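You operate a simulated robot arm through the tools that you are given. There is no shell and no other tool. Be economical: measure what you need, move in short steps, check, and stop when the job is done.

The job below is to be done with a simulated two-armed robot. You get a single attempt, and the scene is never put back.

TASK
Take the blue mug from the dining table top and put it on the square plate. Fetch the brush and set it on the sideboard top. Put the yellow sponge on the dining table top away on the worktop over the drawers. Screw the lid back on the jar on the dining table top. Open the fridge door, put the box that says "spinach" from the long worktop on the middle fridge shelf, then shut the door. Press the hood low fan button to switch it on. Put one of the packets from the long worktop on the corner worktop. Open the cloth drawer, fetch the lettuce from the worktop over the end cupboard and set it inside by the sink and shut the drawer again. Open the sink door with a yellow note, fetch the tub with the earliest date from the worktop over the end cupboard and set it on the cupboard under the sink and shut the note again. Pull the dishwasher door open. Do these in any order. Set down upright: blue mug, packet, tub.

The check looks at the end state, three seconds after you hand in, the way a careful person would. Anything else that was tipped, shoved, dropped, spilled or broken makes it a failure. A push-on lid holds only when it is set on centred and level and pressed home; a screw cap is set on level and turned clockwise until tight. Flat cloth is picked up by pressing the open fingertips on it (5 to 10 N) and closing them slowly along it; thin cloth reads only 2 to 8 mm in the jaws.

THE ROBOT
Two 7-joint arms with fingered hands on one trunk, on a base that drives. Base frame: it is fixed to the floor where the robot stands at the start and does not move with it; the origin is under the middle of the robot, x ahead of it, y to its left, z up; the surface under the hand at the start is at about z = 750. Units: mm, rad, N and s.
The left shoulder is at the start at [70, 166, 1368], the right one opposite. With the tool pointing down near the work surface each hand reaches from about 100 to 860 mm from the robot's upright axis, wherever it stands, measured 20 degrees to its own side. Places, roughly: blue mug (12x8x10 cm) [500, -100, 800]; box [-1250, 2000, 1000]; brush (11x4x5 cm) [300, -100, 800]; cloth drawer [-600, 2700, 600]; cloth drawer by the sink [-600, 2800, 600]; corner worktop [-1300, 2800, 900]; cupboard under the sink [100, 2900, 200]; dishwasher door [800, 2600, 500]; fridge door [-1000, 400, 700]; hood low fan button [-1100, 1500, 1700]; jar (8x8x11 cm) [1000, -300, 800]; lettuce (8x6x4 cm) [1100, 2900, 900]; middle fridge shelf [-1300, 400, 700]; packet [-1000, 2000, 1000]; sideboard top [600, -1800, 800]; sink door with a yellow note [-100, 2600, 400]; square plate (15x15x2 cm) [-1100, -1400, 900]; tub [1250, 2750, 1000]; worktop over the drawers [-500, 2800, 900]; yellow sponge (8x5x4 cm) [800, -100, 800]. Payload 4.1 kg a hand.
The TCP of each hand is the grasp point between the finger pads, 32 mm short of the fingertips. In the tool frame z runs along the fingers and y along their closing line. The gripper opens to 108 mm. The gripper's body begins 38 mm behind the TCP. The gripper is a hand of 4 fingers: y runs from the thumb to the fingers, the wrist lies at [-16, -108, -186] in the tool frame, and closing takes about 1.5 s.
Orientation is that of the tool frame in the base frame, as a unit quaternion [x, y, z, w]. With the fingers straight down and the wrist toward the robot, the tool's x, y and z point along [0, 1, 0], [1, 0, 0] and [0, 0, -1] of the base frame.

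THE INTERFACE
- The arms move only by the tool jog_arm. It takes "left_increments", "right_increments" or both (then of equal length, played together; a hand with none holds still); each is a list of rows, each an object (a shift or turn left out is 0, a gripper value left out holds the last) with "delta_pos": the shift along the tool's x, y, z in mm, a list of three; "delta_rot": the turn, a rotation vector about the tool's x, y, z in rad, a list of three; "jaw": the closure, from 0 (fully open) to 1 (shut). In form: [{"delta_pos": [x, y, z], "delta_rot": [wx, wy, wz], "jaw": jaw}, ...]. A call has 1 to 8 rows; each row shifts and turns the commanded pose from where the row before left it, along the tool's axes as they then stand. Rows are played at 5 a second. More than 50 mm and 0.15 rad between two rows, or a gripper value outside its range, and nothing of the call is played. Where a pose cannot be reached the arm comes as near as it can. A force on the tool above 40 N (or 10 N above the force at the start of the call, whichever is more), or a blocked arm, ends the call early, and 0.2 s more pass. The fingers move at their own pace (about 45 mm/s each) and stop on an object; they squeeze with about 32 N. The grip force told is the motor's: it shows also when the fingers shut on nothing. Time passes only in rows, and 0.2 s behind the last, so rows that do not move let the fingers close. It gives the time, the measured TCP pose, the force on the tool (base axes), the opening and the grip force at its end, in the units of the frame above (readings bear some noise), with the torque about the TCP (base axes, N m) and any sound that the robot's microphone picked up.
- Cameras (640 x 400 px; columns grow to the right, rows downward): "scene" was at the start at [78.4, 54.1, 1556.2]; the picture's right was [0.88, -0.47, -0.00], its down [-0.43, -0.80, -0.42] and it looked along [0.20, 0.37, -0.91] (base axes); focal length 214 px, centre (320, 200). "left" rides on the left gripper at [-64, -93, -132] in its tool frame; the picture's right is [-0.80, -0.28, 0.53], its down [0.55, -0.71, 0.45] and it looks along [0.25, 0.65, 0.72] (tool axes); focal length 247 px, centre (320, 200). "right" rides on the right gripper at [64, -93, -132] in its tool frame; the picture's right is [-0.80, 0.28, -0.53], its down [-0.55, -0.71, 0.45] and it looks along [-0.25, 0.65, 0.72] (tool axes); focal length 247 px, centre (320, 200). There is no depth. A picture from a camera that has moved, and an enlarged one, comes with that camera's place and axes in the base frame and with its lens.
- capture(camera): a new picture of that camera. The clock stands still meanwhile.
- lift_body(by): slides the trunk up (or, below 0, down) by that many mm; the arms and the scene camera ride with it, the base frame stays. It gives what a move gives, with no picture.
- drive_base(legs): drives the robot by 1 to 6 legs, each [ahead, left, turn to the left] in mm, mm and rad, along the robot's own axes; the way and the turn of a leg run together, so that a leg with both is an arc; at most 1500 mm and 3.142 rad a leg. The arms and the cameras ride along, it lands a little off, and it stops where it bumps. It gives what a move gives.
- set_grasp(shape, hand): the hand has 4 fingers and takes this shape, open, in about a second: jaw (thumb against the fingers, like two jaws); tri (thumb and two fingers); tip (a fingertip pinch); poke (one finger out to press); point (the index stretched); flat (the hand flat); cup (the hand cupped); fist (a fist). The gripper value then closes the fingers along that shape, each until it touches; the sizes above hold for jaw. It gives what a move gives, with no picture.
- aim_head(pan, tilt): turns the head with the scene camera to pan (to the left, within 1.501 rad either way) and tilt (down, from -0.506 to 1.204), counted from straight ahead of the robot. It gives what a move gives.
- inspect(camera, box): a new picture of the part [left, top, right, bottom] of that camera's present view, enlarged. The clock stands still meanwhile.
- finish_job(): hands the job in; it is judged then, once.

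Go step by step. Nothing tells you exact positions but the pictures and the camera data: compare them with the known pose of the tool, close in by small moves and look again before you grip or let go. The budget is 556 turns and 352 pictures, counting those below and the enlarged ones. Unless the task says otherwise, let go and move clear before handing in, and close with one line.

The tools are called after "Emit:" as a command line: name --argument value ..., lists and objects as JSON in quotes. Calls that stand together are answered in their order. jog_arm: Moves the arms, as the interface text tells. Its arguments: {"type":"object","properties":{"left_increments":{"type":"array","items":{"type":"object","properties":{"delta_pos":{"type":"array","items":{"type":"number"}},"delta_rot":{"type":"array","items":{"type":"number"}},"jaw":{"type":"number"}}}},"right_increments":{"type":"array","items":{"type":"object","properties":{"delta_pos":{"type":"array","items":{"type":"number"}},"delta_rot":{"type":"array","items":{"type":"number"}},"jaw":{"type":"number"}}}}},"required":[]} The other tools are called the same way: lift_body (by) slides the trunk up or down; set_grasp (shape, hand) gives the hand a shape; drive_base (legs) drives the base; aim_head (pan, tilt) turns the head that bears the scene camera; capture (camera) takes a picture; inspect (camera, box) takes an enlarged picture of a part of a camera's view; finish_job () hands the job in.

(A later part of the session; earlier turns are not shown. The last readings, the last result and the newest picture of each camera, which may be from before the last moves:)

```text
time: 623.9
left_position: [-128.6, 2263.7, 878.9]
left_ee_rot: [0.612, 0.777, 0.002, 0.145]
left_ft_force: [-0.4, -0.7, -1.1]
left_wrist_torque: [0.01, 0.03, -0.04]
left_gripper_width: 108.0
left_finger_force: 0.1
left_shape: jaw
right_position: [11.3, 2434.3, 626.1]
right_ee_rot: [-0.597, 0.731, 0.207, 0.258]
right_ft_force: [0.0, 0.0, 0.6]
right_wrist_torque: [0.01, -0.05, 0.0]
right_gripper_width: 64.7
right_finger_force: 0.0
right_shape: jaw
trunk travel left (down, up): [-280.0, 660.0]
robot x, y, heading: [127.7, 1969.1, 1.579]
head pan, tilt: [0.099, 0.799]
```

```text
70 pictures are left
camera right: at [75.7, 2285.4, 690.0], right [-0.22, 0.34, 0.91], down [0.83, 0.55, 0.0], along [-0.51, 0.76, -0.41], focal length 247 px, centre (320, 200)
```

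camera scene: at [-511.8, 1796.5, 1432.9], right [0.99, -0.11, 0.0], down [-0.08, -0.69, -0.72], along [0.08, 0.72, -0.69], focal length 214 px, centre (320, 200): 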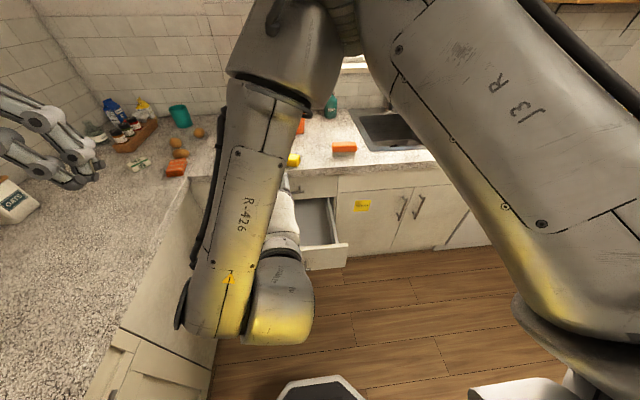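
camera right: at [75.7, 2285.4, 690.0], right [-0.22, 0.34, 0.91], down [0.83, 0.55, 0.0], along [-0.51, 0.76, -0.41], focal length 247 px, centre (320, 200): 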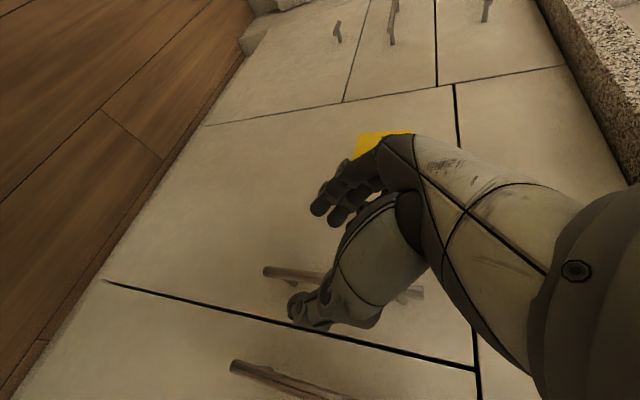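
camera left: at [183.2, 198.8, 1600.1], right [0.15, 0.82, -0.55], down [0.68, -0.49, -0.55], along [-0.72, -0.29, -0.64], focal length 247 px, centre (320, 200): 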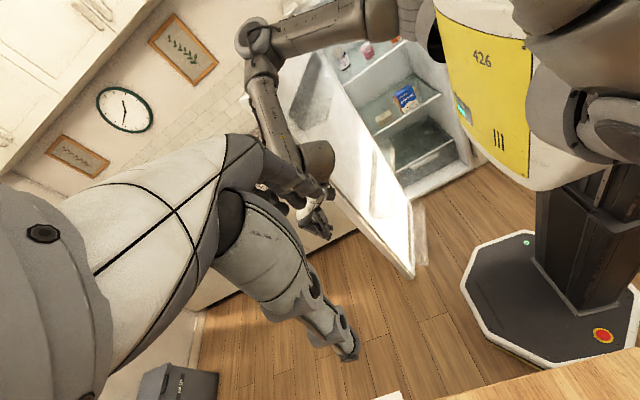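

Emit:
jog_arm --right_increments '[{"delta_pos": [-22, 5, 0]}, {"delta_pos": [-21, 5, 15]}, {"delta_pos": [0, 0, 20]}, {"delta_pos": [0, 0, 12]}, {"delta_pos": [0, 0, 8]}, {}]'

Emit:
capture --camera "right"

```text
time: 625.3
left_position: [-128.8, 2263.7, 880.2]
left_ee_rot: [0.613, 0.776, 0.003, 0.146]
left_ft_force: [-0.2, -0.2, 0.8]
left_wrist_torque: [0.01, 0.0, 0.03]
left_gripper_width: 107.9
left_finger_force: 0.0
left_shape: jaw
right_position: [14.0, 2501.3, 611.2]
right_ee_rot: [-0.597, 0.731, 0.208, 0.258]
right_ft_force: [0.0, -0.4, -0.7]
right_wrist_torque: [0.0, 0.01, -0.01]
right_gripper_width: 64.8
right_finger_force: 0.0
right_shape: jaw
trunk travel left (down, up): [-280.0, 660.0]
robot x, y, heading: [130.5, 1966.6, 1.578]
head pan, tilt: [0.099, 0.799]
```

```text
69 pictures are left
camera right: at [79.7, 2353.6, 675.0], right [-0.22, 0.34, 0.91], down [0.83, 0.55, 0.0], along [-0.5, 0.76, -0.41], focal length 247 px, centre (320, 200)
```

right: 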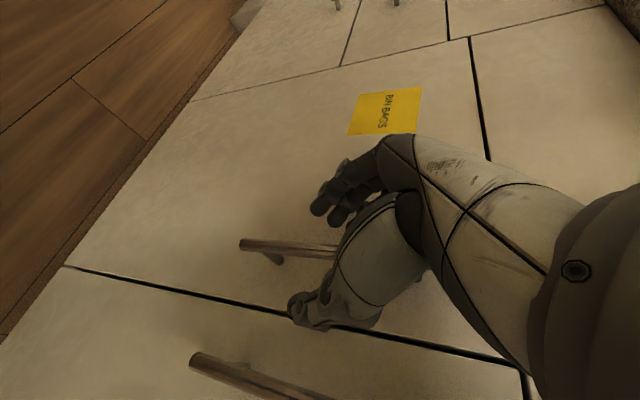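

The bar is between the fingers. I close and pull the door open by driving back with a leftward arc.

Emit:
jog_arm --right_increments '[{"jaw": 0.6}, {"jaw": 0.8}, {"jaw": 1}, {}, {}]'

Emit:
drive_base --legs '[[-60, 5, 0], [-60, 12, 0], [-50, 20, 0]]'

Emit:
capture --camera "right"

```text
time: 626.5
left_position: [-128.7, 2262.9, 879.0]
left_ee_rot: [0.613, 0.776, 0.004, 0.146]
left_ft_force: [0.5, 0.1, 0.4]
left_wrist_torque: [0.02, 0.03, -0.01]
left_gripper_width: 107.9
left_finger_force: 0.1
left_shape: jaw
right_position: [13.9, 2502.3, 611.7]
right_ee_rot: [-0.597, 0.73, 0.207, 0.259]
right_ft_force: [-0.8, 0.9, -0.7]
right_wrist_torque: [-0.07, -0.08, 0.08]
right_gripper_width: 0.0
right_finger_force: 28.5
right_shape: jaw
trunk travel left (down, up): [-280.0, 660.0]
robot x, y, heading: [132.1, 1965.9, 1.581]
head pan, tilt: [0.099, 0.799]
```

```text
time: 628.5
left_position: [-166.7, 2093.9, 879.8]
left_ee_rot: [0.612, 0.777, 0.005, 0.147]
left_ft_force: [-0.8, -0.3, -0.7]
left_wrist_torque: [0.0, 0.0, 0.07]
left_gripper_width: 107.9
left_finger_force: 0.0
left_shape: jaw
right_position: [-22.4, 2334.2, 612.7]
right_ee_rot: [-0.598, 0.729, 0.208, 0.26]
right_ft_force: [-27.7, 18.9, 9.0]
right_wrist_torque: [0.3, 0.59, 0.33]
right_gripper_width: 0.3
right_finger_force: 31.8
right_shape: jaw
trunk travel left (down, up): [-280.0, 660.0]
robot x, y, heading: [92.1, 1799.7, 1.579]
head pan, tilt: [0.099, 0.799]
```

```text
68 pictures are left
camera right: at [41.5, 2185.5, 675.3], right [-0.23, 0.34, 0.91], down [0.83, 0.55, 0.0], along [-0.51, 0.76, -0.41], focal length 247 px, centre (320, 200)
```

right: 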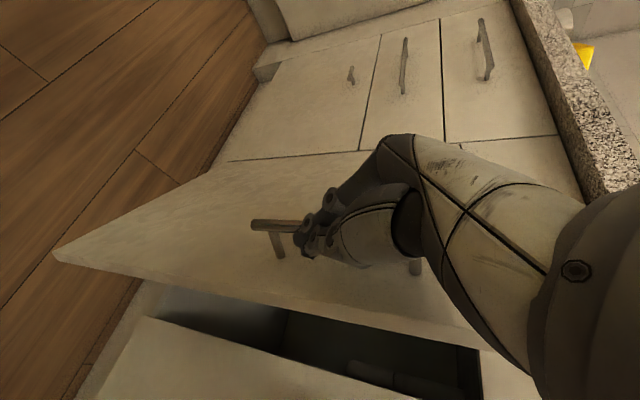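

Emit:
drive_base --legs '[[0, 25, 0], [-40, 40, 0], [-35, 50, 0], [-30, 60, 0]]'

Emit:
drive_base --legs '[[0, 20, 0], [-15, 50, 0], [0, 50, 0]]'

Emit:
capture --camera "right"

```text
time: 630.6
left_position: [-277.4, 2016.3, 880.9]
left_ee_rot: [0.612, 0.778, 0.004, 0.145]
left_ft_force: [1.0, -0.1, 0.1]
left_wrist_torque: [0.01, 0.06, 0.05]
left_gripper_width: 107.7
left_finger_force: 0.0
left_shape: jaw
right_position: [-135.5, 2251.1, 611.6]
right_ee_rot: [-0.599, 0.73, 0.206, 0.256]
right_ft_force: [6.8, -9.4, 10.3]
right_wrist_torque: [-0.31, -0.1, -0.14]
right_gripper_width: 0.1
right_finger_force: 31.8
right_shape: jaw
trunk travel left (down, up): [-280.0, 660.0]
robot x, y, heading: [-19.3, 1720.8, 1.582]
head pan, tilt: [0.099, 0.799]
stopped in leg 3: the force on the tool passed its limit at 46 N (the readings are from after the stop); the commanded pose is now the measured one
```

```text
time: 631.4
left_position: [-286.5, 2015.2, 881.6]
left_ee_rot: [0.613, 0.777, 0.004, 0.144]
left_ft_force: [0.6, -0.1, 0.8]
left_wrist_torque: [0.01, 0.0, 0.03]
left_gripper_width: 108.2
left_finger_force: 0.0
left_shape: jaw
right_position: [-142.2, 2245.8, 610.1]
right_ee_rot: [-0.601, 0.73, 0.203, 0.254]
right_ft_force: [9.7, -15.0, 14.2]
right_wrist_torque: [-0.33, -0.18, -0.23]
right_gripper_width: 0.0
right_finger_force: 31.9
right_shape: jaw
trunk travel left (down, up): [-280.0, 660.0]
robot x, y, heading: [-29.9, 1717.2, 1.571]
head pan, tilt: [0.099, 0.799]
stopped in leg 1: the force on the tool passed its limit at 49 N (the readings are from after the stop); the commanded pose is now the measured one
```

```text
67 pictures are left
camera right: at [-77.6, 2099.0, 676.2], right [-0.23, 0.35, 0.91], down [0.83, 0.56, -0.01], along [-0.51, 0.75, -0.42], focal length 247 px, centre (320, 200)
```

right: 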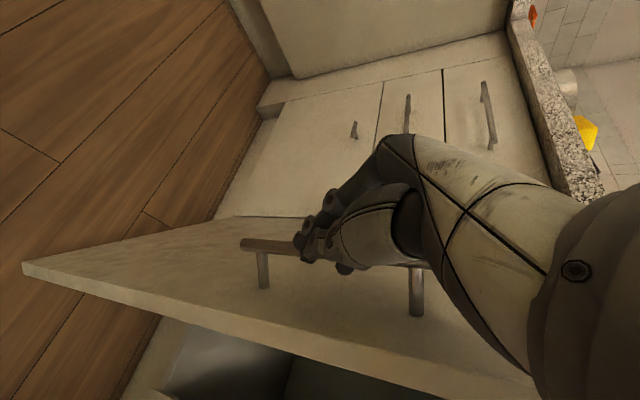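

About 56° open. I release, and push the door wider from its inner side with the fist.

Emit:
jog_arm --right_increments '[{"jaw": 0.6}, {"jaw": 0.3}, {}, {"delta_pos": [0, 0, -30]}, {"delta_pos": [0, 0, -40]}, {"delta_pos": [0, 0, -30]}, {"jaw": 1}]'

Emit:
drive_base --legs '[[0, -190, 0], [190, 0, 0]]'

Emit:
capture --camera "right"

```text
time: 633.0
left_position: [-287.2, 2017.1, 879.0]
left_ee_rot: [0.612, 0.777, 0.005, 0.146]
left_ft_force: [0.3, 0.8, 0.1]
left_wrist_torque: [0.0, -0.02, -0.03]
left_gripper_width: 107.9
left_finger_force: 0.0
left_shape: jaw
right_position: [-155.8, 2188.7, 690.7]
right_ee_rot: [-0.601, 0.731, 0.201, 0.255]
right_ft_force: [0.2, 1.7, -0.5]
right_wrist_torque: [0.0, -0.01, -0.02]
right_gripper_width: 41.1
right_finger_force: 0.1
right_shape: jaw
trunk travel left (down, up): [-280.0, 660.0]
robot x, y, heading: [-27.1, 1721.8, 1.577]
head pan, tilt: [0.099, 0.799]
```

```text
time: 635.7
left_position: [-100.8, 2213.8, 879.9]
left_ee_rot: [0.615, 0.775, 0.003, 0.145]
left_ft_force: [0.0, -0.9, -0.1]
left_wrist_torque: [-0.01, 0.0, -0.02]
left_gripper_width: 108.2
left_finger_force: 0.1
left_shape: jaw
right_position: [32.3, 2384.0, 690.5]
right_ee_rot: [-0.599, 0.732, 0.201, 0.254]
right_ft_force: [0.0, -0.1, -0.3]
right_wrist_torque: [0.02, -0.02, 0.03]
right_gripper_width: 0.2
right_finger_force: 32.6
right_shape: jaw
trunk travel left (down, up): [-280.0, 660.0]
robot x, y, heading: [157.9, 1918.3, 1.568]
head pan, tilt: [0.099, 0.799]
```

```text
66 pictures are left
camera right: at [96.5, 2237.5, 756.2], right [-0.23, 0.36, 0.91], down [0.83, 0.55, -0.01], along [-0.5, 0.75, -0.42], focal length 247 px, centre (320, 200)
```

right: 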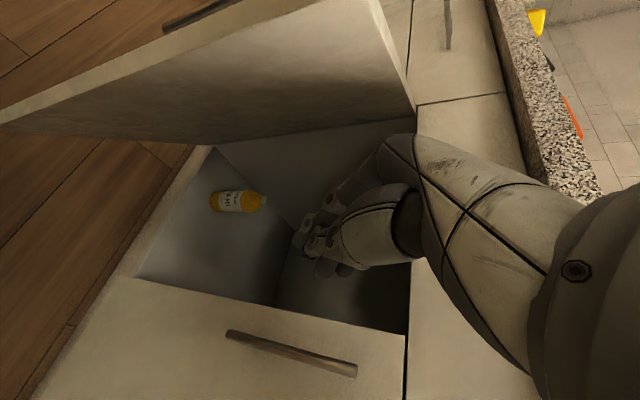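

Emit:
drive_base --legs '[[0, 200, 0], [-20, 90, 0]]'

Emit:
drive_base --legs '[[0, -330, 0]]'

Emit:
capture --camera "right"

```text
time: 638.0
left_position: [-394.4, 2192.4, 880.4]
left_ee_rot: [0.614, 0.776, 0.004, 0.146]
left_ft_force: [0.1, 0.7, 0.5]
left_wrist_torque: [0.03, -0.01, 0.01]
left_gripper_width: 108.2
left_finger_force: 0.0
left_shape: jaw
right_position: [-261.8, 2362.9, 691.3]
right_ee_rot: [-0.6, 0.731, 0.201, 0.255]
right_ft_force: [-0.4, 0.2, -0.3]
right_wrist_torque: [0.0, -0.05, 0.0]
right_gripper_width: 0.0
right_finger_force: 31.9
right_shape: jaw
trunk travel left (down, up): [-280.0, 660.0]
robot x, y, heading: [-132.4, 1898.3, 1.575]
head pan, tilt: [0.099, 0.799]
```

```text
time: 640.2
left_position: [-60.8, 2195.1, 879.2]
left_ee_rot: [0.613, 0.777, 0.004, 0.145]
left_ft_force: [-0.1, 0.0, -0.4]
left_wrist_torque: [0.0, 0.01, -0.04]
left_gripper_width: 108.3
left_finger_force: 0.1
left_shape: jaw
right_position: [70.3, 2364.6, 690.7]
right_ee_rot: [-0.601, 0.73, 0.202, 0.254]
right_ft_force: [0.6, 0.0, -0.6]
right_wrist_torque: [-0.01, 0.01, 0.01]
right_gripper_width: 0.0
right_finger_force: 32.2
right_shape: jaw
trunk travel left (down, up): [-280.0, 660.0]
robot x, y, heading: [197.3, 1898.1, 1.578]
head pan, tilt: [0.099, 0.799]
```

```text
65 pictures are left
camera right: at [135.4, 2217.4, 756.6], right [-0.23, 0.36, 0.91], down [0.83, 0.56, -0.01], along [-0.51, 0.75, -0.42], focal length 247 px, centre (320, 200)
```

right: 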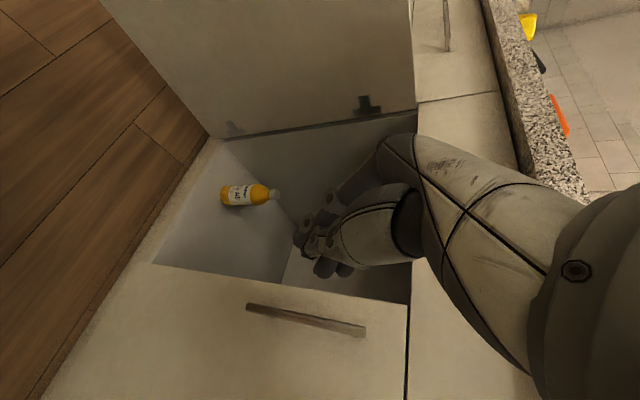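

The sink door stands wide open. I turn the hand back upright, raise the trunk and drive to the SOUP tub.

Emit:
drive_base --legs '[[-250, 0, 0]]'

Emit:
jog_arm --right_increments '[{"delta_rot": [0, 0.14, 0]}, {"delta_rot": [0, 0.14, 0]}, {"delta_rot": [0, 0.14, 0]}, {"delta_rot": [0, 0.14, 0]}, {"delta_rot": [0, 0.12, 0]}, {"delta_rot": [0, 0, 0.145]}, {"delta_rot": [0, 0, 0.145]}, {"delta_rot": [0, 0, 0.145]}]'

Emit:
jog_arm --right_increments '[{"delta_rot": [0, 0, 0.145]}, {"delta_rot": [0, 0, 0.145]}, {"delta_rot": [0, 0, 0.145]}, {"delta_rot": [0, 0, 0.145]}, {"delta_rot": [0, 0, 0.145]}, {"delta_rot": [0, 0, 0.145]}, {"jaw": 0}, {}]'

Emit:
lift_body --by 400

Emit:
drive_base --legs '[[0, -850, 0], [400, 0, 0]]'

Emit:
capture --camera "right"

```text
time: 642.0
left_position: [-59.5, 1950.4, 880.7]
left_ee_rot: [0.614, 0.776, 0.004, 0.145]
left_ft_force: [0.5, -0.5, 0.0]
left_wrist_torque: [0.05, 0.0, 0.01]
left_gripper_width: 108.0
left_finger_force: 0.0
left_shape: jaw
right_position: [71.5, 2122.4, 691.6]
right_ee_rot: [-0.601, 0.73, 0.201, 0.255]
right_ft_force: [0.5, 0.4, 1.2]
right_wrist_torque: [0.03, -0.02, -0.04]
right_gripper_width: 0.0
right_finger_force: 32.0
right_shape: jaw
trunk travel left (down, up): [-280.0, 660.0]
robot x, y, heading: [200.9, 1654.6, 1.571]
head pan, tilt: [0.099, 0.799]
```

```text
time: 643.8
left_position: [-60.7, 1950.5, 879.6]
left_ee_rot: [0.614, 0.776, 0.004, 0.145]
left_ft_force: [-0.1, -1.2, -0.5]
left_wrist_torque: [-0.02, 0.03, 0.0]
left_gripper_width: 108.0
left_finger_force: 0.0
left_shape: jaw
right_position: [71.6, 2121.5, 691.0]
right_ee_rot: [-0.45, 0.893, 0.012, 0.018]
right_ft_force: [0.6, -0.2, -0.1]
right_wrist_torque: [0.01, 0.01, 0.01]
right_gripper_width: 0.2
right_finger_force: 32.1
right_shape: jaw
right hand out of reach, approached as far as the arm can: row 5
trunk travel left (down, up): [-280.0, 660.0]
robot x, y, heading: [199.8, 1653.6, 1.577]
head pan, tilt: [0.099, 0.799]
```

```text
time: 645.6
left_position: [-59.9, 1951.0, 880.2]
left_ee_rot: [0.615, 0.775, 0.003, 0.146]
left_ft_force: [0.1, 0.1, -0.9]
left_wrist_torque: [0.0, -0.02, 0.02]
left_gripper_width: 108.0
left_finger_force: 0.0
left_shape: jaw
right_position: [71.1, 2122.1, 690.6]
right_ee_rot: [-0.032, 0.999, 0.018, 0.011]
right_ft_force: [-0.7, 0.6, 0.3]
right_wrist_torque: [0.02, -0.02, -0.03]
right_gripper_width: 107.8
right_finger_force: 0.1
right_shape: jaw
trunk travel left (down, up): [-280.0, 660.0]
robot x, y, heading: [199.5, 1656.6, 1.576]
head pan, tilt: [0.099, 0.799]
```

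```text
time: 649.5
left_position: [-59.2, 1950.9, 1279.8]
left_ee_rot: [0.614, 0.776, 0.004, 0.145]
left_ft_force: [-0.4, 0.7, -0.7]
left_wrist_torque: [-0.01, 0.03, 0.01]
left_gripper_width: 107.9
left_finger_force: 0.1
left_shape: jaw
right_position: [71.3, 2121.6, 1091.6]
right_ee_rot: [-0.033, 0.999, 0.018, 0.01]
right_ft_force: [-0.2, -0.1, -0.2]
right_wrist_torque: [0.02, 0.01, -0.02]
right_gripper_width: 107.7
right_finger_force: 0.2
right_shape: jaw
trunk travel left (down, up): [-680.0, 260.0]
robot x, y, heading: [199.4, 1653.2, 1.578]
head pan, tilt: [0.099, 0.799]
```

```text
time: 656.1
left_position: [763.1, 2367.7, 1279.2]
left_ee_rot: [0.603, 0.784, 0.005, 0.146]
left_ft_force: [-0.5, 0.1, 0.6]
left_wrist_torque: [0.04, 0.01, 0.02]
left_gripper_width: 108.0
left_finger_force: 0.0
left_shape: jaw
right_position: [891.1, 2542.4, 1092.6]
right_ee_rot: [-0.047, 0.999, 0.018, 0.01]
right_ft_force: [-0.2, -0.3, 1.0]
right_wrist_torque: [0.02, 0.02, 0.02]
right_gripper_width: 108.1
right_finger_force: 0.1
right_shape: jaw
trunk travel left (down, up): [-680.0, 260.0]
robot x, y, heading: [1031.2, 2077.9, 1.601]
head pan, tilt: [0.099, 0.799]
```

```text
64 pictures are left
camera right: at [834.4, 2438.6, 1217.7], right [0.76, 0.33, 0.56], down [0.62, -0.64, -0.46], along [0.2, 0.7, -0.69], focal length 247 px, centre (320, 200)
```

right: 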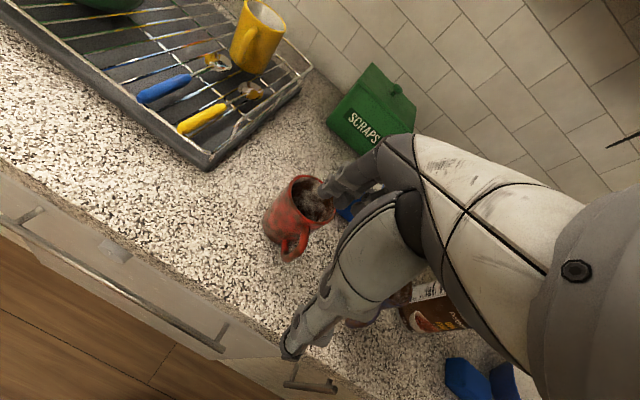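

Emit:
jog_arm --right_increments '[{"delta_pos": [-15, 40, 0], "delta_rot": [0.035, 0.021, 0.09]}, {"delta_pos": [-15, 45, 0]}, {"delta_pos": [-15, 45, 0]}, {"delta_pos": [-15, 45, 0]}, {"delta_pos": [-15, 45, 0]}, {"delta_pos": [-10, 15, 0]}, {}]'

Emit:
capture --camera "right"

```text
time: 657.7
left_position: [763.7, 2367.4, 1281.0]
left_ee_rot: [0.604, 0.784, 0.005, 0.145]
left_ft_force: [-0.4, 0.3, -0.4]
left_wrist_torque: [0.02, -0.03, -0.01]
left_gripper_width: 108.2
left_finger_force: 0.1
left_shape: jaw
right_position: [975.2, 2778.3, 1094.1]
right_ee_rot: [-0.001, 1.0, 0.001, 0.0]
right_ft_force: [-0.4, 0.0, -0.4]
right_wrist_torque: [0.02, 0.0, 0.03]
right_gripper_width: 107.7
right_finger_force: 0.2
right_shape: jaw
trunk travel left (down, up): [-680.0, 260.0]
robot x, y, heading: [1030.0, 2083.0, 1.603]
head pan, tilt: [0.099, 0.799]
```

```text
63 pictures are left
camera right: at [910.8, 2685.4, 1225.1], right [0.8, 0.28, 0.53], down [0.55, -0.7, -0.45], along [0.25, 0.65, -0.72], focal length 247 px, centre (320, 200)
```

right: 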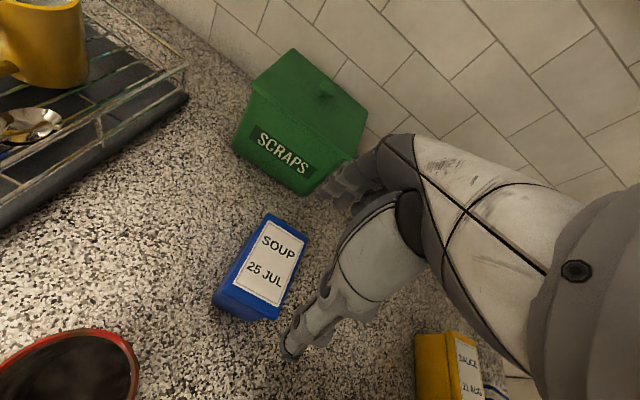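

Emit:
jog_arm --right_increments '[{"delta_pos": [11, 5, 30]}, {"delta_pos": [0, 0, 40]}, {"delta_pos": [0, 0, 30]}, {"delta_pos": [0, 0, 15]}, {"jaw": 0.15}, {"jaw": 0.3}, {"jaw": 1}, {}]'

Emit:
jog_arm --right_increments '[{}, {}, {"delta_pos": [0, 0, -30]}, {"delta_pos": [0, 0, -45]}, {"delta_pos": [0, 0, -45]}, {"delta_pos": [0, 0, -40]}]'

Emit:
capture --camera "right"

```text
time: 658.5
left_position: [765.2, 2363.7, 1281.1]
left_ee_rot: [0.605, 0.783, 0.007, 0.144]
left_ft_force: [0.7, 0.3, -0.4]
left_wrist_torque: [-0.02, -0.04, -0.01]
left_gripper_width: 108.0
left_finger_force: 0.0
left_shape: jaw
right_position: [960.7, 2782.9, 1010.3]
right_ee_rot: [0.0, 1.0, 0.013, -0.005]
right_ft_force: [3.6, -1.1, 23.3]
right_wrist_torque: [1.51, -0.2, -0.21]
right_gripper_width: 107.1
right_finger_force: 0.1
right_shape: jaw
trunk travel left (down, up): [-680.0, 260.0]
robot x, y, heading: [1029.0, 2077.5, 1.602]
head pan, tilt: [0.099, 0.799]
stopped in row 4 (right hand): the force on the tool passed its limit at 46 N (the readings are from after the stop); the commanded pose is now the measured one
```

```text
time: 659.9
left_position: [763.6, 2369.4, 1278.8]
left_ee_rot: [0.604, 0.784, 0.006, 0.146]
left_ft_force: [-0.5, -0.4, 0.0]
left_wrist_torque: [0.01, 0.01, -0.02]
left_gripper_width: 108.1
left_finger_force: 0.0
left_shape: jaw
right_position: [959.0, 2785.5, 1164.8]
right_ee_rot: [0.0, 1.0, 0.008, -0.004]
right_ft_force: [-0.1, 0.1, 0.3]
right_wrist_torque: [0.04, 0.01, 0.01]
right_gripper_width: 107.9
right_finger_force: 0.1
right_shape: jaw
trunk travel left (down, up): [-680.0, 260.0]
robot x, y, heading: [1030.3, 2079.3, 1.606]
head pan, tilt: [0.099, 0.799]
```

```text
62 pictures are left
camera right: at [895.9, 2690.2, 1295.7], right [0.8, 0.28, 0.53], down [0.55, -0.7, -0.46], along [0.24, 0.66, -0.71], focal length 247 px, centre (320, 200)
```

right: 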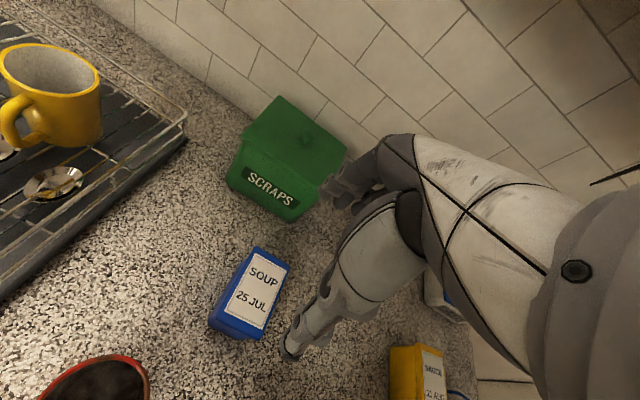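

The tub is about 60 by 98 mm (long side along y), so I must close along x. I turn the hand 90° and try again.

Emit:
jog_arm --right_increments '[{"delta_rot": [0.01, 0.016, -0.145]}, {"delta_rot": [0, 0, -0.145]}, {"delta_rot": [0, 0, -0.145]}, {"delta_rot": [0, 0, -0.145]}, {"delta_rot": [0, 0, -0.145]}, {"delta_rot": [0, 0, -0.145]}, {"delta_rot": [0, 0, -0.145]}, {"delta_rot": [0, 0, -0.145]}]'

Emit:
jog_arm --right_increments '[{"delta_rot": [0, 0, -0.145]}, {"delta_rot": [0, 0, -0.145]}, {"delta_rot": [0, 0, -0.1]}, {}]'

Emit:
capture --camera "right"

```text
time: 661.7
left_position: [763.5, 2367.8, 1279.5]
left_ee_rot: [0.604, 0.784, 0.006, 0.145]
left_ft_force: [0.0, -0.4, 0.1]
left_wrist_torque: [0.0, 0.01, -0.02]
left_gripper_width: 108.0
left_finger_force: 0.1
left_shape: jaw
right_position: [961.5, 2782.8, 1163.2]
right_ee_rot: [-0.379, 0.925, 0.007, -0.01]
right_ft_force: [0.7, 0.1, -0.2]
right_wrist_torque: [0.03, 0.03, -0.04]
right_gripper_width: 107.8
right_finger_force: 0.1
right_shape: jaw
right hand out of reach, approached as far as the arm can: row 6, 7, 8
trunk travel left (down, up): [-680.0, 260.0]
robot x, y, heading: [1030.3, 2076.5, 1.604]
head pan, tilt: [0.099, 0.799]
```

```text
time: 662.7
left_position: [764.0, 2368.0, 1279.2]
left_ee_rot: [0.604, 0.784, 0.006, 0.145]
left_ft_force: [0.1, 0.4, 0.3]
left_wrist_torque: [-0.03, 0.01, -0.01]
left_gripper_width: 108.1
left_finger_force: 0.0
left_shape: jaw
right_position: [961.7, 2784.5, 1164.0]
right_ee_rot: [-0.377, 0.926, 0.007, -0.009]
right_ft_force: [-0.1, -0.3, -0.6]
right_wrist_torque: [0.03, 0.04, -0.03]
right_gripper_width: 107.9
right_finger_force: 0.1
right_shape: jaw
right hand out of reach, approached as far as the arm can: row 1, 2, 3
trunk travel left (down, up): [-680.0, 260.0]
robot x, y, heading: [1031.9, 2077.4, 1.6]
head pan, tilt: [0.099, 0.799]
```

```text
61 pictures are left
camera right: at [983.3, 2671.3, 1294.7], right [0.38, 0.76, 0.53], down [0.88, -0.12, -0.47], along [-0.29, 0.64, -0.71], focal length 247 px, centre (320, 200)
```

right: 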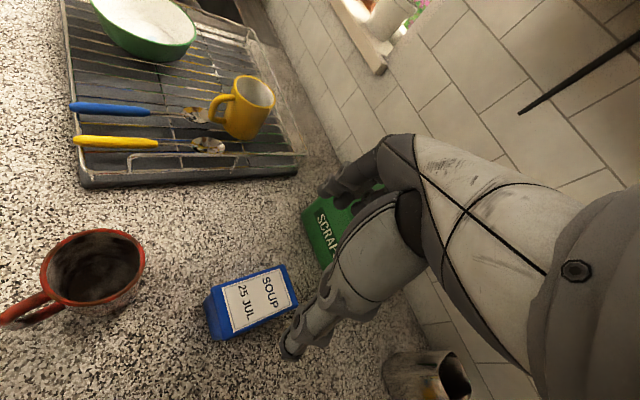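

At this reach the wrist limits the yaw. I pull the hand back, drive closer and turn further.

Emit:
jog_arm --right_increments '[{"delta_pos": [28, -29, 0]}, {"delta_pos": [28, -29, 0]}, {"delta_pos": [28, -29, 0]}, {"delta_pos": [20, -20, 0]}, {}]'

Emit:
drive_base --legs '[[150, 0, 0]]'

Emit:
jog_arm --right_increments '[{"delta_rot": [0, 0, -0.13]}, {"delta_rot": [0, 0, -0.13]}, {"delta_rot": [0, 0, -0.13]}, {"delta_rot": [0, 0, -0.13]}, {"delta_rot": [0, 0, -0.13]}, {"delta_rot": [0, 0, -0.13]}, {}]'

Emit:
capture --camera "right"

```text
time: 663.9
left_position: [764.4, 2368.9, 1280.6]
left_ee_rot: [0.604, 0.784, 0.005, 0.145]
left_ft_force: [0.1, 0.4, -0.4]
left_wrist_torque: [0.01, -0.02, 0.03]
left_gripper_width: 108.0
left_finger_force: 0.1
left_shape: jaw
right_position: [960.7, 2631.5, 1162.2]
right_ee_rot: [-0.377, 0.926, 0.006, -0.01]
right_ft_force: [0.2, 0.7, -0.5]
right_wrist_torque: [0.02, 0.03, -0.02]
right_gripper_width: 107.9
right_finger_force: 0.0
right_shape: jaw
trunk travel left (down, up): [-680.0, 260.0]
robot x, y, heading: [1032.1, 2079.8, 1.601]
head pan, tilt: [0.099, 0.799]
```

```text
time: 665.3
left_position: [759.7, 2513.1, 1280.6]
left_ee_rot: [0.604, 0.784, 0.006, 0.145]
left_ft_force: [-0.6, -0.3, 0.6]
left_wrist_torque: [0.0, 0.01, -0.01]
left_gripper_width: 107.8
left_finger_force: 0.1
left_shape: jaw
right_position: [955.7, 2777.2, 1163.5]
right_ee_rot: [-0.378, 0.926, 0.007, -0.009]
right_ft_force: [-0.2, -0.2, 0.8]
right_wrist_torque: [0.0, -0.02, 0.01]
right_gripper_width: 107.8
right_finger_force: 0.0
right_shape: jaw
trunk travel left (down, up): [-680.0, 260.0]
robot x, y, heading: [1024.2, 2223.6, 1.6]
head pan, tilt: [0.099, 0.799]
```

```text
time: 666.9
left_position: [759.3, 2515.5, 1280.6]
left_ee_rot: [0.603, 0.784, 0.006, 0.145]
left_ft_force: [-0.7, -0.2, 0.2]
left_wrist_torque: [-0.01, 0.02, -0.01]
left_gripper_width: 107.7
left_finger_force: 0.1
left_shape: jaw
right_position: [956.1, 2779.4, 1163.1]
right_ee_rot: [-0.523, 0.852, 0.009, -0.008]
right_ft_force: [-0.1, -0.4, -0.9]
right_wrist_torque: [-0.01, 0.0, -0.01]
right_gripper_width: 107.8
right_finger_force: 0.1
right_shape: jaw
right hand out of reach, approached as far as the arm can: row 3, 4, 5, 6
trunk travel left (down, up): [-680.0, 260.0]
robot x, y, heading: [1025.3, 2225.8, 1.598]
head pan, tilt: [0.099, 0.799]
```

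```text
60 pictures are left
camera right: at [1012.8, 2679.0, 1292.7], right [0.12, 0.84, 0.53], down [0.87, 0.17, -0.47], along [-0.48, 0.52, -0.71], focal length 247 px, centre (320, 200)
```

right: 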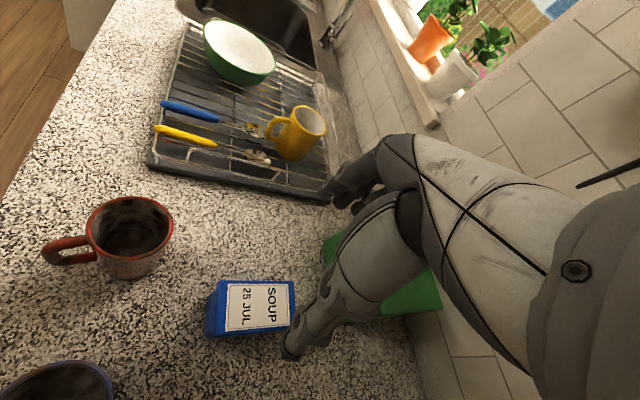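

The yaw reaches 63° of 90; the adaptive fingers can still take the 60 mm sides. I centre over the tub and descend part way to check.

Emit:
jog_arm --right_increments '[{"delta_pos": [-15, -3, 25]}, {"delta_pos": [0, 0, 40]}, {"delta_pos": [0, 0, 40]}, {"delta_pos": [0, 0, 20]}, {}]'

Emit:
capture --camera "right"

```text
time: 668.1
left_position: [758.9, 2515.4, 1281.1]
left_ee_rot: [0.604, 0.784, 0.006, 0.146]
left_ft_force: [1.2, 0.0, 0.5]
left_wrist_torque: [-0.03, -0.04, -0.02]
left_gripper_width: 107.7
left_finger_force: 0.1
left_shape: jaw
right_position: [960.8, 2793.9, 1037.9]
right_ee_rot: [-0.523, 0.852, 0.008, -0.007]
right_ft_force: [-0.5, 0.2, -1.0]
right_wrist_torque: [-0.02, 0.02, 0.0]
right_gripper_width: 107.9
right_finger_force: 0.1
right_shape: jaw
trunk travel left (down, up): [-680.0, 260.0]
robot x, y, heading: [1023.3, 2225.0, 1.603]
head pan, tilt: [0.099, 0.799]
```

```text
59 pictures are left
camera right: at [1019.2, 2692.9, 1168.4], right [0.12, 0.84, 0.53], down [0.87, 0.17, -0.47], along [-0.48, 0.52, -0.71], focal length 247 px, centre (320, 200)
```

right: 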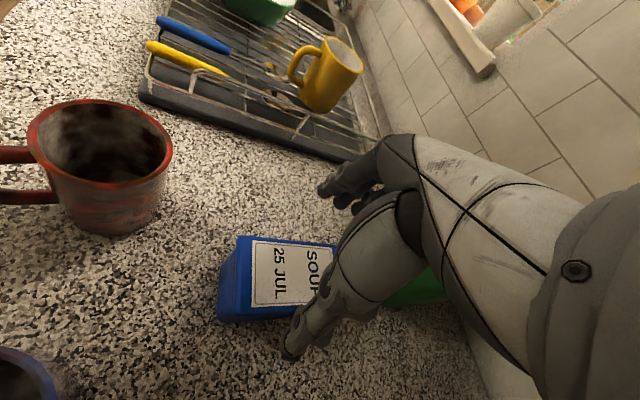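

Emit:
jog_arm --right_increments '[{"delta_pos": [-3, -7, 20]}, {"delta_pos": [0, 0, 22]}, {"delta_pos": [0, 0, 16]}, {"jaw": 0.15}, {"jaw": 0.3}, {"jaw": 0.45}, {"jaw": 1}, {}]'

Emit:
jog_arm --right_increments '[{}, {}, {"delta_pos": [0, 0, -20]}, {"delta_pos": [0, 0, -40]}, {"delta_pos": [0, 0, -45]}, {"delta_pos": [0, 0, -40]}]'

Emit:
capture --camera "right"

```text
time: 669.9
left_position: [759.2, 2516.0, 1279.4]
left_ee_rot: [0.604, 0.784, 0.005, 0.145]
left_ft_force: [0.8, 0.4, 0.0]
left_wrist_torque: [-0.01, -0.02, 0.0]
left_gripper_width: 108.2
left_finger_force: 0.1
left_shape: jaw
right_position: [970.1, 2791.0, 978.7]
right_ee_rot: [-0.522, 0.853, 0.008, -0.008]
right_ft_force: [0.5, 0.2, 0.0]
right_wrist_torque: [-0.04, 0.0, 0.05]
right_gripper_width: 56.2
right_finger_force: 32.2
right_shape: jaw
trunk travel left (down, up): [-680.0, 260.0]
robot x, y, heading: [1024.8, 2226.4, 1.602]
head pan, tilt: [0.099, 0.799]
```

```text
time: 671.3
left_position: [759.6, 2515.3, 1280.1]
left_ee_rot: [0.604, 0.784, 0.005, 0.145]
left_ft_force: [0.0, 0.4, -0.3]
left_wrist_torque: [0.04, -0.03, 0.01]
left_gripper_width: 107.9
left_finger_force: 0.1
left_shape: jaw
right_position: [973.8, 2791.1, 1122.9]
right_ee_rot: [-0.523, 0.852, 0.008, -0.009]
right_ft_force: [0.1, 0.3, -3.0]
right_wrist_torque: [-0.01, 0.03, -0.02]
right_gripper_width: 56.0
right_finger_force: 31.6
right_shape: jaw
trunk travel left (down, up): [-680.0, 260.0]
robot x, y, heading: [1025.4, 2225.9, 1.6]
head pan, tilt: [0.099, 0.799]
```

```text
58 pictures are left
camera right: at [1030.6, 2690.4, 1253.1], right [0.12, 0.84, 0.53], down [0.87, 0.17, -0.47], along [-0.48, 0.52, -0.71], focal length 247 px, centre (320, 200)
```

right: 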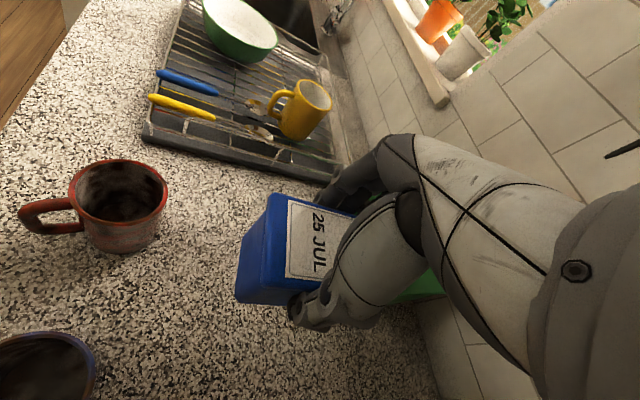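

The tub is held upright. I raise the left hand (to clear the open door later), turn the right hand to face forward, and drive to the sink cupboard.

Emit:
drive_base --legs '[[-520, 0, -0.03], [0, 880, 0]]'

Emit:
jog_arm --left_increments '[{"delta_pos": [0, 0, -40]}, {"delta_pos": [0, 0, -40]}, {"delta_pos": [0, 0, -40]}, {"delta_pos": [0, 0, -40]}, {"delta_pos": [0, 0, -40]}, {}, {}, {}]' --right_increments '[{"delta_rot": [0, 0, 0.13]}, {"delta_rot": [0, 0, 0.13]}, {"delta_rot": [0, 0, 0.13]}, {"delta_rot": [0, 0, 0.13]}, {"delta_rot": [0, 0, 0.13]}, {"delta_rot": [0, 0, 0.13]}, {"delta_rot": [0, 0, 0.13]}, {"delta_rot": [0, 0, 0.13]}]'

Emit:
lift_body --by -400

Emit:
capture --camera "right"

```text
time: 678.5
left_position: [-99.0, 2006.8, 1280.1]
left_ee_rot: [0.617, 0.773, 0.003, 0.145]
left_ft_force: [-0.4, -0.2, 0.0]
left_wrist_torque: [-0.01, -0.03, 0.01]
left_gripper_width: 108.0
left_finger_force: 0.2
left_shape: jaw
right_position: [124.8, 2272.8, 1121.9]
right_ee_rot: [-0.507, 0.862, 0.008, -0.009]
right_ft_force: [-1.2, 0.6, -2.7]
right_wrist_torque: [0.01, 0.04, -0.02]
right_gripper_width: 55.8
right_finger_force: 32.1
right_shape: jaw
trunk travel left (down, up): [-680.0, 260.0]
robot x, y, heading: [157.3, 1708.1, 1.568]
head pan, tilt: [0.099, 0.799]
```

```text
time: 680.4
left_position: [-155.0, 2091.0, 1409.6]
left_ee_rot: [0.618, 0.772, 0.003, 0.146]
left_ft_force: [0.4, -0.6, 0.6]
left_wrist_torque: [0.0, -0.02, 0.02]
left_gripper_width: 108.0
left_finger_force: 0.1
left_shape: jaw
left hand out of reach, approached as far as the arm can: row 2, 3, 4, 5
right_position: [122.4, 2273.3, 1121.6]
right_ee_rot: [-0.01, 1.0, 0.004, -0.01]
right_ft_force: [-0.7, 0.2, -2.6]
right_wrist_torque: [0.02, 0.01, -0.01]
right_gripper_width: 55.7
right_finger_force: 32.6
right_shape: jaw
trunk travel left (down, up): [-680.0, 260.0]
robot x, y, heading: [154.0, 1704.4, 1.564]
head pan, tilt: [0.099, 0.799]
```

```text
time: 684.2
left_position: [-153.9, 2090.0, 1008.5]
left_ee_rot: [0.618, 0.773, 0.003, 0.146]
left_ft_force: [0.4, -0.3, -0.1]
left_wrist_torque: [0.0, 0.01, 0.01]
left_gripper_width: 108.0
left_finger_force: 0.0
left_shape: jaw
right_position: [124.0, 2273.2, 722.6]
right_ee_rot: [-0.012, 1.0, 0.002, -0.011]
right_ft_force: [0.5, -0.3, -3.6]
right_wrist_torque: [0.0, 0.03, -0.02]
right_gripper_width: 55.6
right_finger_force: 31.4
right_shape: jaw
trunk travel left (down, up): [-280.0, 660.0]
robot x, y, heading: [156.6, 1709.5, 1.566]
head pan, tilt: [0.099, 0.799]
```

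```text
57 pictures are left
camera right: at [66.3, 2177.8, 854.9], right [0.8, 0.3, 0.52], down [0.55, -0.69, -0.46], along [0.22, 0.66, -0.72], focal length 247 px, centre (320, 200)
```

right: 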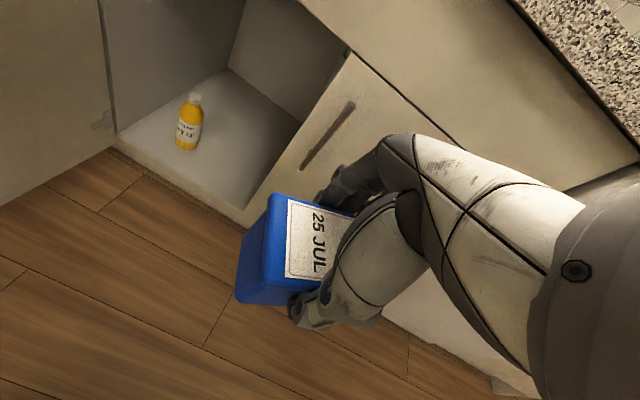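

The cupboard floor is at about z 177 with a bottle near (-177,2659). I'll place the tub right of it, near (-60,2640). I lower the trunk fully and shift the hand left.

Emit:
drive_base --legs '[[0, 60, 0]]'

Emit:
lift_body --by -275

Emit:
jog_arm --right_increments '[{"delta_pos": [30, 0, 30]}, {"delta_pos": [30, 0, 30]}, {"delta_pos": [30, 0, 30]}, {"delta_pos": [30, 0, 30]}, {"delta_pos": [5, 0, 25]}, {}]'

Emit:
capture --camera "right"

```text
time: 685.1
left_position: [-212.6, 2091.9, 1008.6]
left_ee_rot: [0.618, 0.772, 0.004, 0.146]
left_ft_force: [-0.2, -0.4, -0.9]
left_wrist_torque: [0.04, -0.02, 0.02]
left_gripper_width: 108.2
left_finger_force: 0.0
left_shape: jaw
right_position: [65.7, 2273.9, 723.0]
right_ee_rot: [-0.011, 1.0, 0.002, -0.012]
right_ft_force: [-0.4, -0.3, -3.5]
right_wrist_torque: [0.06, -0.03, -0.03]
right_gripper_width: 55.6
right_finger_force: 31.8
right_shape: jaw
trunk travel left (down, up): [-280.0, 660.0]
robot x, y, heading: [98.5, 1708.2, 1.561]
head pan, tilt: [0.099, 0.799]
```

```text
time: 687.9
left_position: [-212.6, 2090.7, 734.3]
left_ee_rot: [0.618, 0.772, 0.003, 0.146]
left_ft_force: [-0.5, 0.3, -0.7]
left_wrist_torque: [0.02, 0.04, -0.02]
left_gripper_width: 108.1
left_finger_force: 0.0
left_shape: jaw
right_position: [66.1, 2273.8, 448.7]
right_ee_rot: [-0.011, 1.0, 0.002, -0.011]
right_ft_force: [0.5, -0.1, -3.0]
right_wrist_torque: [0.03, 0.04, 0.0]
right_gripper_width: 56.0
right_finger_force: 31.9
right_shape: jaw
trunk travel left (down, up): [-5.0, 935.0]
robot x, y, heading: [96.2, 1705.8, 1.56]
head pan, tilt: [0.099, 0.799]
```

```text
time: 689.3
left_position: [-212.4, 2091.3, 733.6]
left_ee_rot: [0.618, 0.773, 0.002, 0.145]
left_ft_force: [0.8, 0.9, 0.2]
left_wrist_torque: [-0.01, -0.03, 0.02]
left_gripper_width: 108.1
left_finger_force: 0.0
left_shape: jaw
right_position: [-60.3, 2271.5, 301.4]
right_ee_rot: [-0.011, 1.0, 0.003, -0.012]
right_ft_force: [-0.1, 0.4, -2.9]
right_wrist_torque: [0.03, -0.02, -0.02]
right_gripper_width: 55.7
right_finger_force: 32.2
right_shape: jaw
trunk travel left (down, up): [-5.0, 935.0]
robot x, y, heading: [98.3, 1709.2, 1.567]
head pan, tilt: [0.099, 0.799]
```

```text
56 pictures are left
camera right: at [-118.5, 2176.6, 434.6], right [0.8, 0.3, 0.52], down [0.55, -0.69, -0.46], along [0.22, 0.66, -0.72], focal length 247 px, centre (320, 200)
```

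right: 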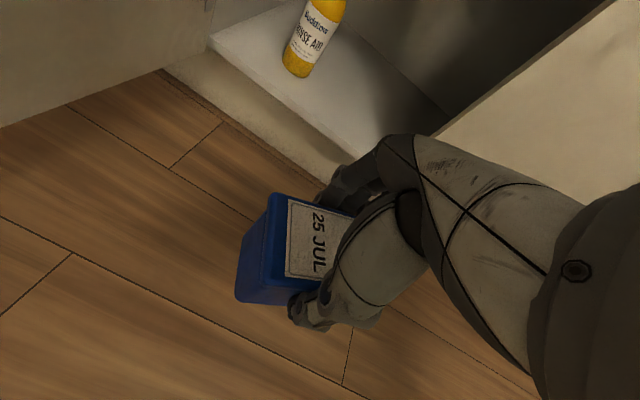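

Emit:
drive_base --legs '[[320, 0, 0]]'

Emit:
capture --camera "right"

```text
time: 691.3
left_position: [-203.1, 2374.2, 737.8]
left_ee_rot: [0.622, 0.77, 0.005, 0.142]
left_ft_force: [0.0, -0.2, 0.4]
left_wrist_torque: [0.03, -0.01, 0.03]
left_gripper_width: 108.0
left_finger_force: 0.1
left_shape: jaw
right_position: [-57.8, 2537.1, 299.8]
right_ee_rot: [-0.03, 1.0, -0.002, -0.006]
right_ft_force: [0.1, -0.2, -2.7]
right_wrist_torque: [0.06, 0.02, 0.02]
right_gripper_width: 55.4
right_finger_force: 32.1
right_shape: jaw
trunk travel left (down, up): [-5.0, 935.0]
robot x, y, heading: [100.5, 1993.1, 1.559]
head pan, tilt: [0.099, 0.799]
stopped in leg 1: the robot was blocked; the commanded pose is now the measured one
```

```text
55 pictures are left
camera right: at [-113.8, 2440.0, 432.8], right [0.79, 0.33, 0.52], down [0.59, -0.67, -0.45], along [0.2, 0.66, -0.72], focal length 247 px, centre (320, 200)
```

right: 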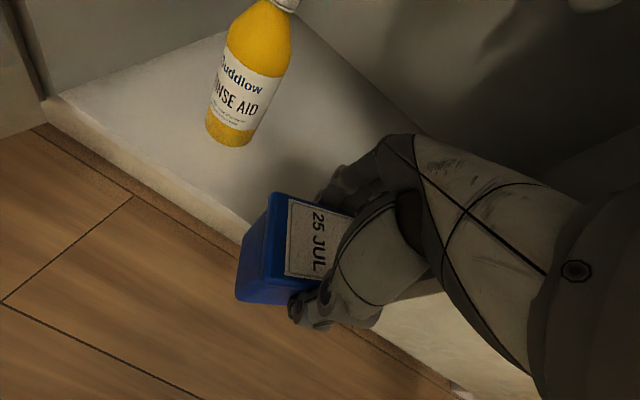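

Something stopped the base; I reach in the rest with the arm.

Emit:
jog_arm --right_increments '[{"delta_pos": [0, 30, 0]}, {"delta_pos": [0, 30, 0]}, {"delta_pos": [0, 30, 0]}, {}]'

Emit:
capture --camera "right"

```text
time: 692.5
left_position: [-197.1, 2351.3, 743.9]
left_ee_rot: [0.627, 0.766, 0.008, 0.139]
left_ft_force: [-0.5, -0.9, 1.0]
left_wrist_torque: [0.04, -0.06, 0.05]
left_gripper_width: 108.2
left_finger_force: 0.1
left_shape: jaw
right_position: [-79.2, 2555.2, 296.4]
right_ee_rot: [-0.084, 0.996, -0.009, 0.003]
right_ft_force: [0.4, -0.1, -2.5]
right_wrist_torque: [-0.01, 0.03, -0.01]
right_gripper_width: 55.6
right_finger_force: 32.2
right_shape: jaw
trunk travel left (down, up): [-5.0, 935.0]
robot x, y, heading: [102.3, 1972.7, 1.546]
head pan, tilt: [0.099, 0.799]
stopped in row 4 (right hand): the arm was blocked; the commanded pose is now the measured one
```

```text
54 pictures are left
camera right: at [-126.7, 2454.9, 429.4], right [0.73, 0.42, 0.53], down [0.66, -0.61, -0.43], along [0.14, 0.67, -0.73], focal length 247 px, centre (320, 200)
```

right: 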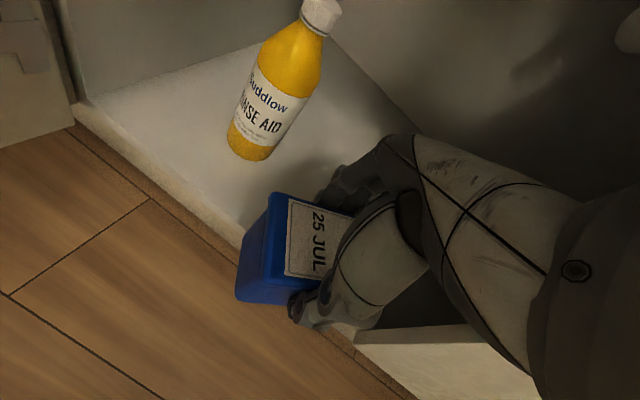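

The forearm touches the other door's handle. I back out, shift the base 70 mm left while moving the hand right, and go in again.

Emit:
drive_base --legs '[[-150, 0, 0], [0, 75, 0.02]]'

Emit:
jog_arm --right_increments '[{"delta_pos": [-30, -4, -5], "delta_rot": [0, 0, 0.07]}, {"delta_pos": [-30, -4, -5], "delta_rot": [0, 0, 0.07]}, {"delta_pos": [-20, 0, 0], "delta_rot": [0, 0, 0.07]}, {"delta_rot": [0, 0, 0.1]}, {"delta_rot": [0, 0, 0.1]}, {}]'

Emit:
drive_base --legs '[[170, 0, 0]]'

Emit:
capture --camera "right"

```text
time: 694.5
left_position: [-285.9, 2211.9, 734.0]
left_ee_rot: [0.617, 0.773, 0.003, 0.145]
left_ft_force: [3.5, -0.1, 0.4]
left_wrist_torque: [-0.02, 0.01, 0.0]
left_gripper_width: 106.2
left_finger_force: 0.1
left_shape: jaw
right_position: [-166.0, 2413.5, 279.2]
right_ee_rot: [-0.091, 0.996, -0.021, 0.005]
right_ft_force: [-0.1, 0.0, -2.6]
right_wrist_torque: [0.04, -0.02, -0.03]
right_gripper_width: 55.4
right_finger_force: 32.0
right_shape: jaw
trunk travel left (down, up): [-5.0, 935.0]
robot x, y, heading: [21.6, 1830.8, 1.571]
head pan, tilt: [0.099, 0.799]
```

```text
time: 695.9
left_position: [-285.2, 2214.2, 734.2]
left_ee_rot: [0.617, 0.773, 0.003, 0.144]
left_ft_force: [2.3, -0.5, 0.5]
left_wrist_torque: [-0.02, -0.04, 0.05]
left_gripper_width: 105.9
left_finger_force: 0.1
left_shape: jaw
right_position: [-85.0, 2415.8, 290.7]
right_ee_rot: [0.115, 0.993, -0.02, 0.008]
right_ft_force: [-0.2, 0.5, -2.0]
right_wrist_torque: [0.04, -0.02, -0.02]
right_gripper_width: 55.5
right_finger_force: 31.8
right_shape: jaw
trunk travel left (down, up): [-5.0, 935.0]
robot x, y, heading: [23.7, 1828.7, 1.572]
head pan, tilt: [0.099, 0.799]
```

```text
time: 697.5
left_position: [-275.4, 2363.7, 738.5]
left_ee_rot: [0.624, 0.769, 0.006, 0.141]
left_ft_force: [3.8, 0.4, -0.6]
left_wrist_torque: [0.05, -0.08, -0.04]
left_gripper_width: 106.0
left_finger_force: 0.1
left_shape: jaw
right_position: [-81.9, 2550.3, 286.3]
right_ee_rot: [0.102, 0.994, -0.024, 0.015]
right_ft_force: [-0.1, -0.4, -2.6]
right_wrist_torque: [-0.01, -0.01, 0.0]
right_gripper_width: 55.3
right_finger_force: 31.9
right_shape: jaw
trunk travel left (down, up): [-5.0, 935.0]
robot x, y, heading: [26.7, 1984.4, 1.552]
head pan, tilt: [0.099, 0.799]
stopped in leg 1: the robot was blocked; the commanded pose is now the measured one
```

```text
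53 pictures are left
camera right: at [-165.9, 2478.5, 420.1], right [0.83, 0.14, 0.55], down [0.4, -0.82, -0.4], along [0.39, 0.55, -0.74], focal length 247 px, centre (320, 200)
```

right: 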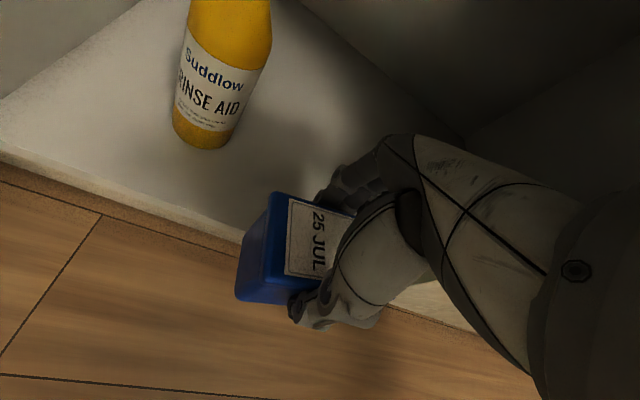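

Emit:
aim_head --pan -0.5 --tilt 0.35

Emit:
capture --camera "scene"

```text
time: 698.5
left_position: [-275.8, 2362.6, 739.4]
left_ee_rot: [0.624, 0.769, 0.007, 0.139]
left_ft_force: [2.4, 1.3, -1.2]
left_wrist_torque: [-0.02, -0.15, -0.01]
left_gripper_width: 105.5
left_finger_force: 0.2
left_shape: jaw
right_position: [-81.4, 2551.6, 287.2]
right_ee_rot: [0.103, 0.994, -0.023, 0.014]
right_ft_force: [-0.5, 0.4, -3.5]
right_wrist_torque: [0.01, 0.02, 0.0]
right_gripper_width: 55.2
right_finger_force: 32.0
right_shape: jaw
trunk travel left (down, up): [-5.0, 935.0]
robot x, y, heading: [26.4, 1982.6, 1.558]
head pan, tilt: [-0.499, 0.351]
```

```text
52 pictures are left
camera scene: at [74.5, 2106.4, 751.4], right [0.87, -0.49, -0.01], down [-0.17, -0.29, -0.94], along [0.46, 0.82, -0.34], focal length 214 px, centre (320, 200)
```

scene: 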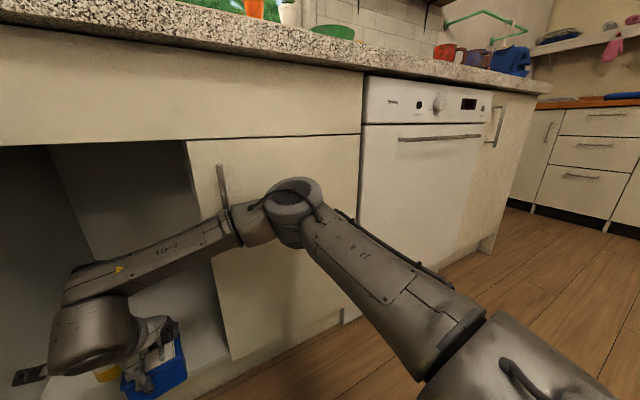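

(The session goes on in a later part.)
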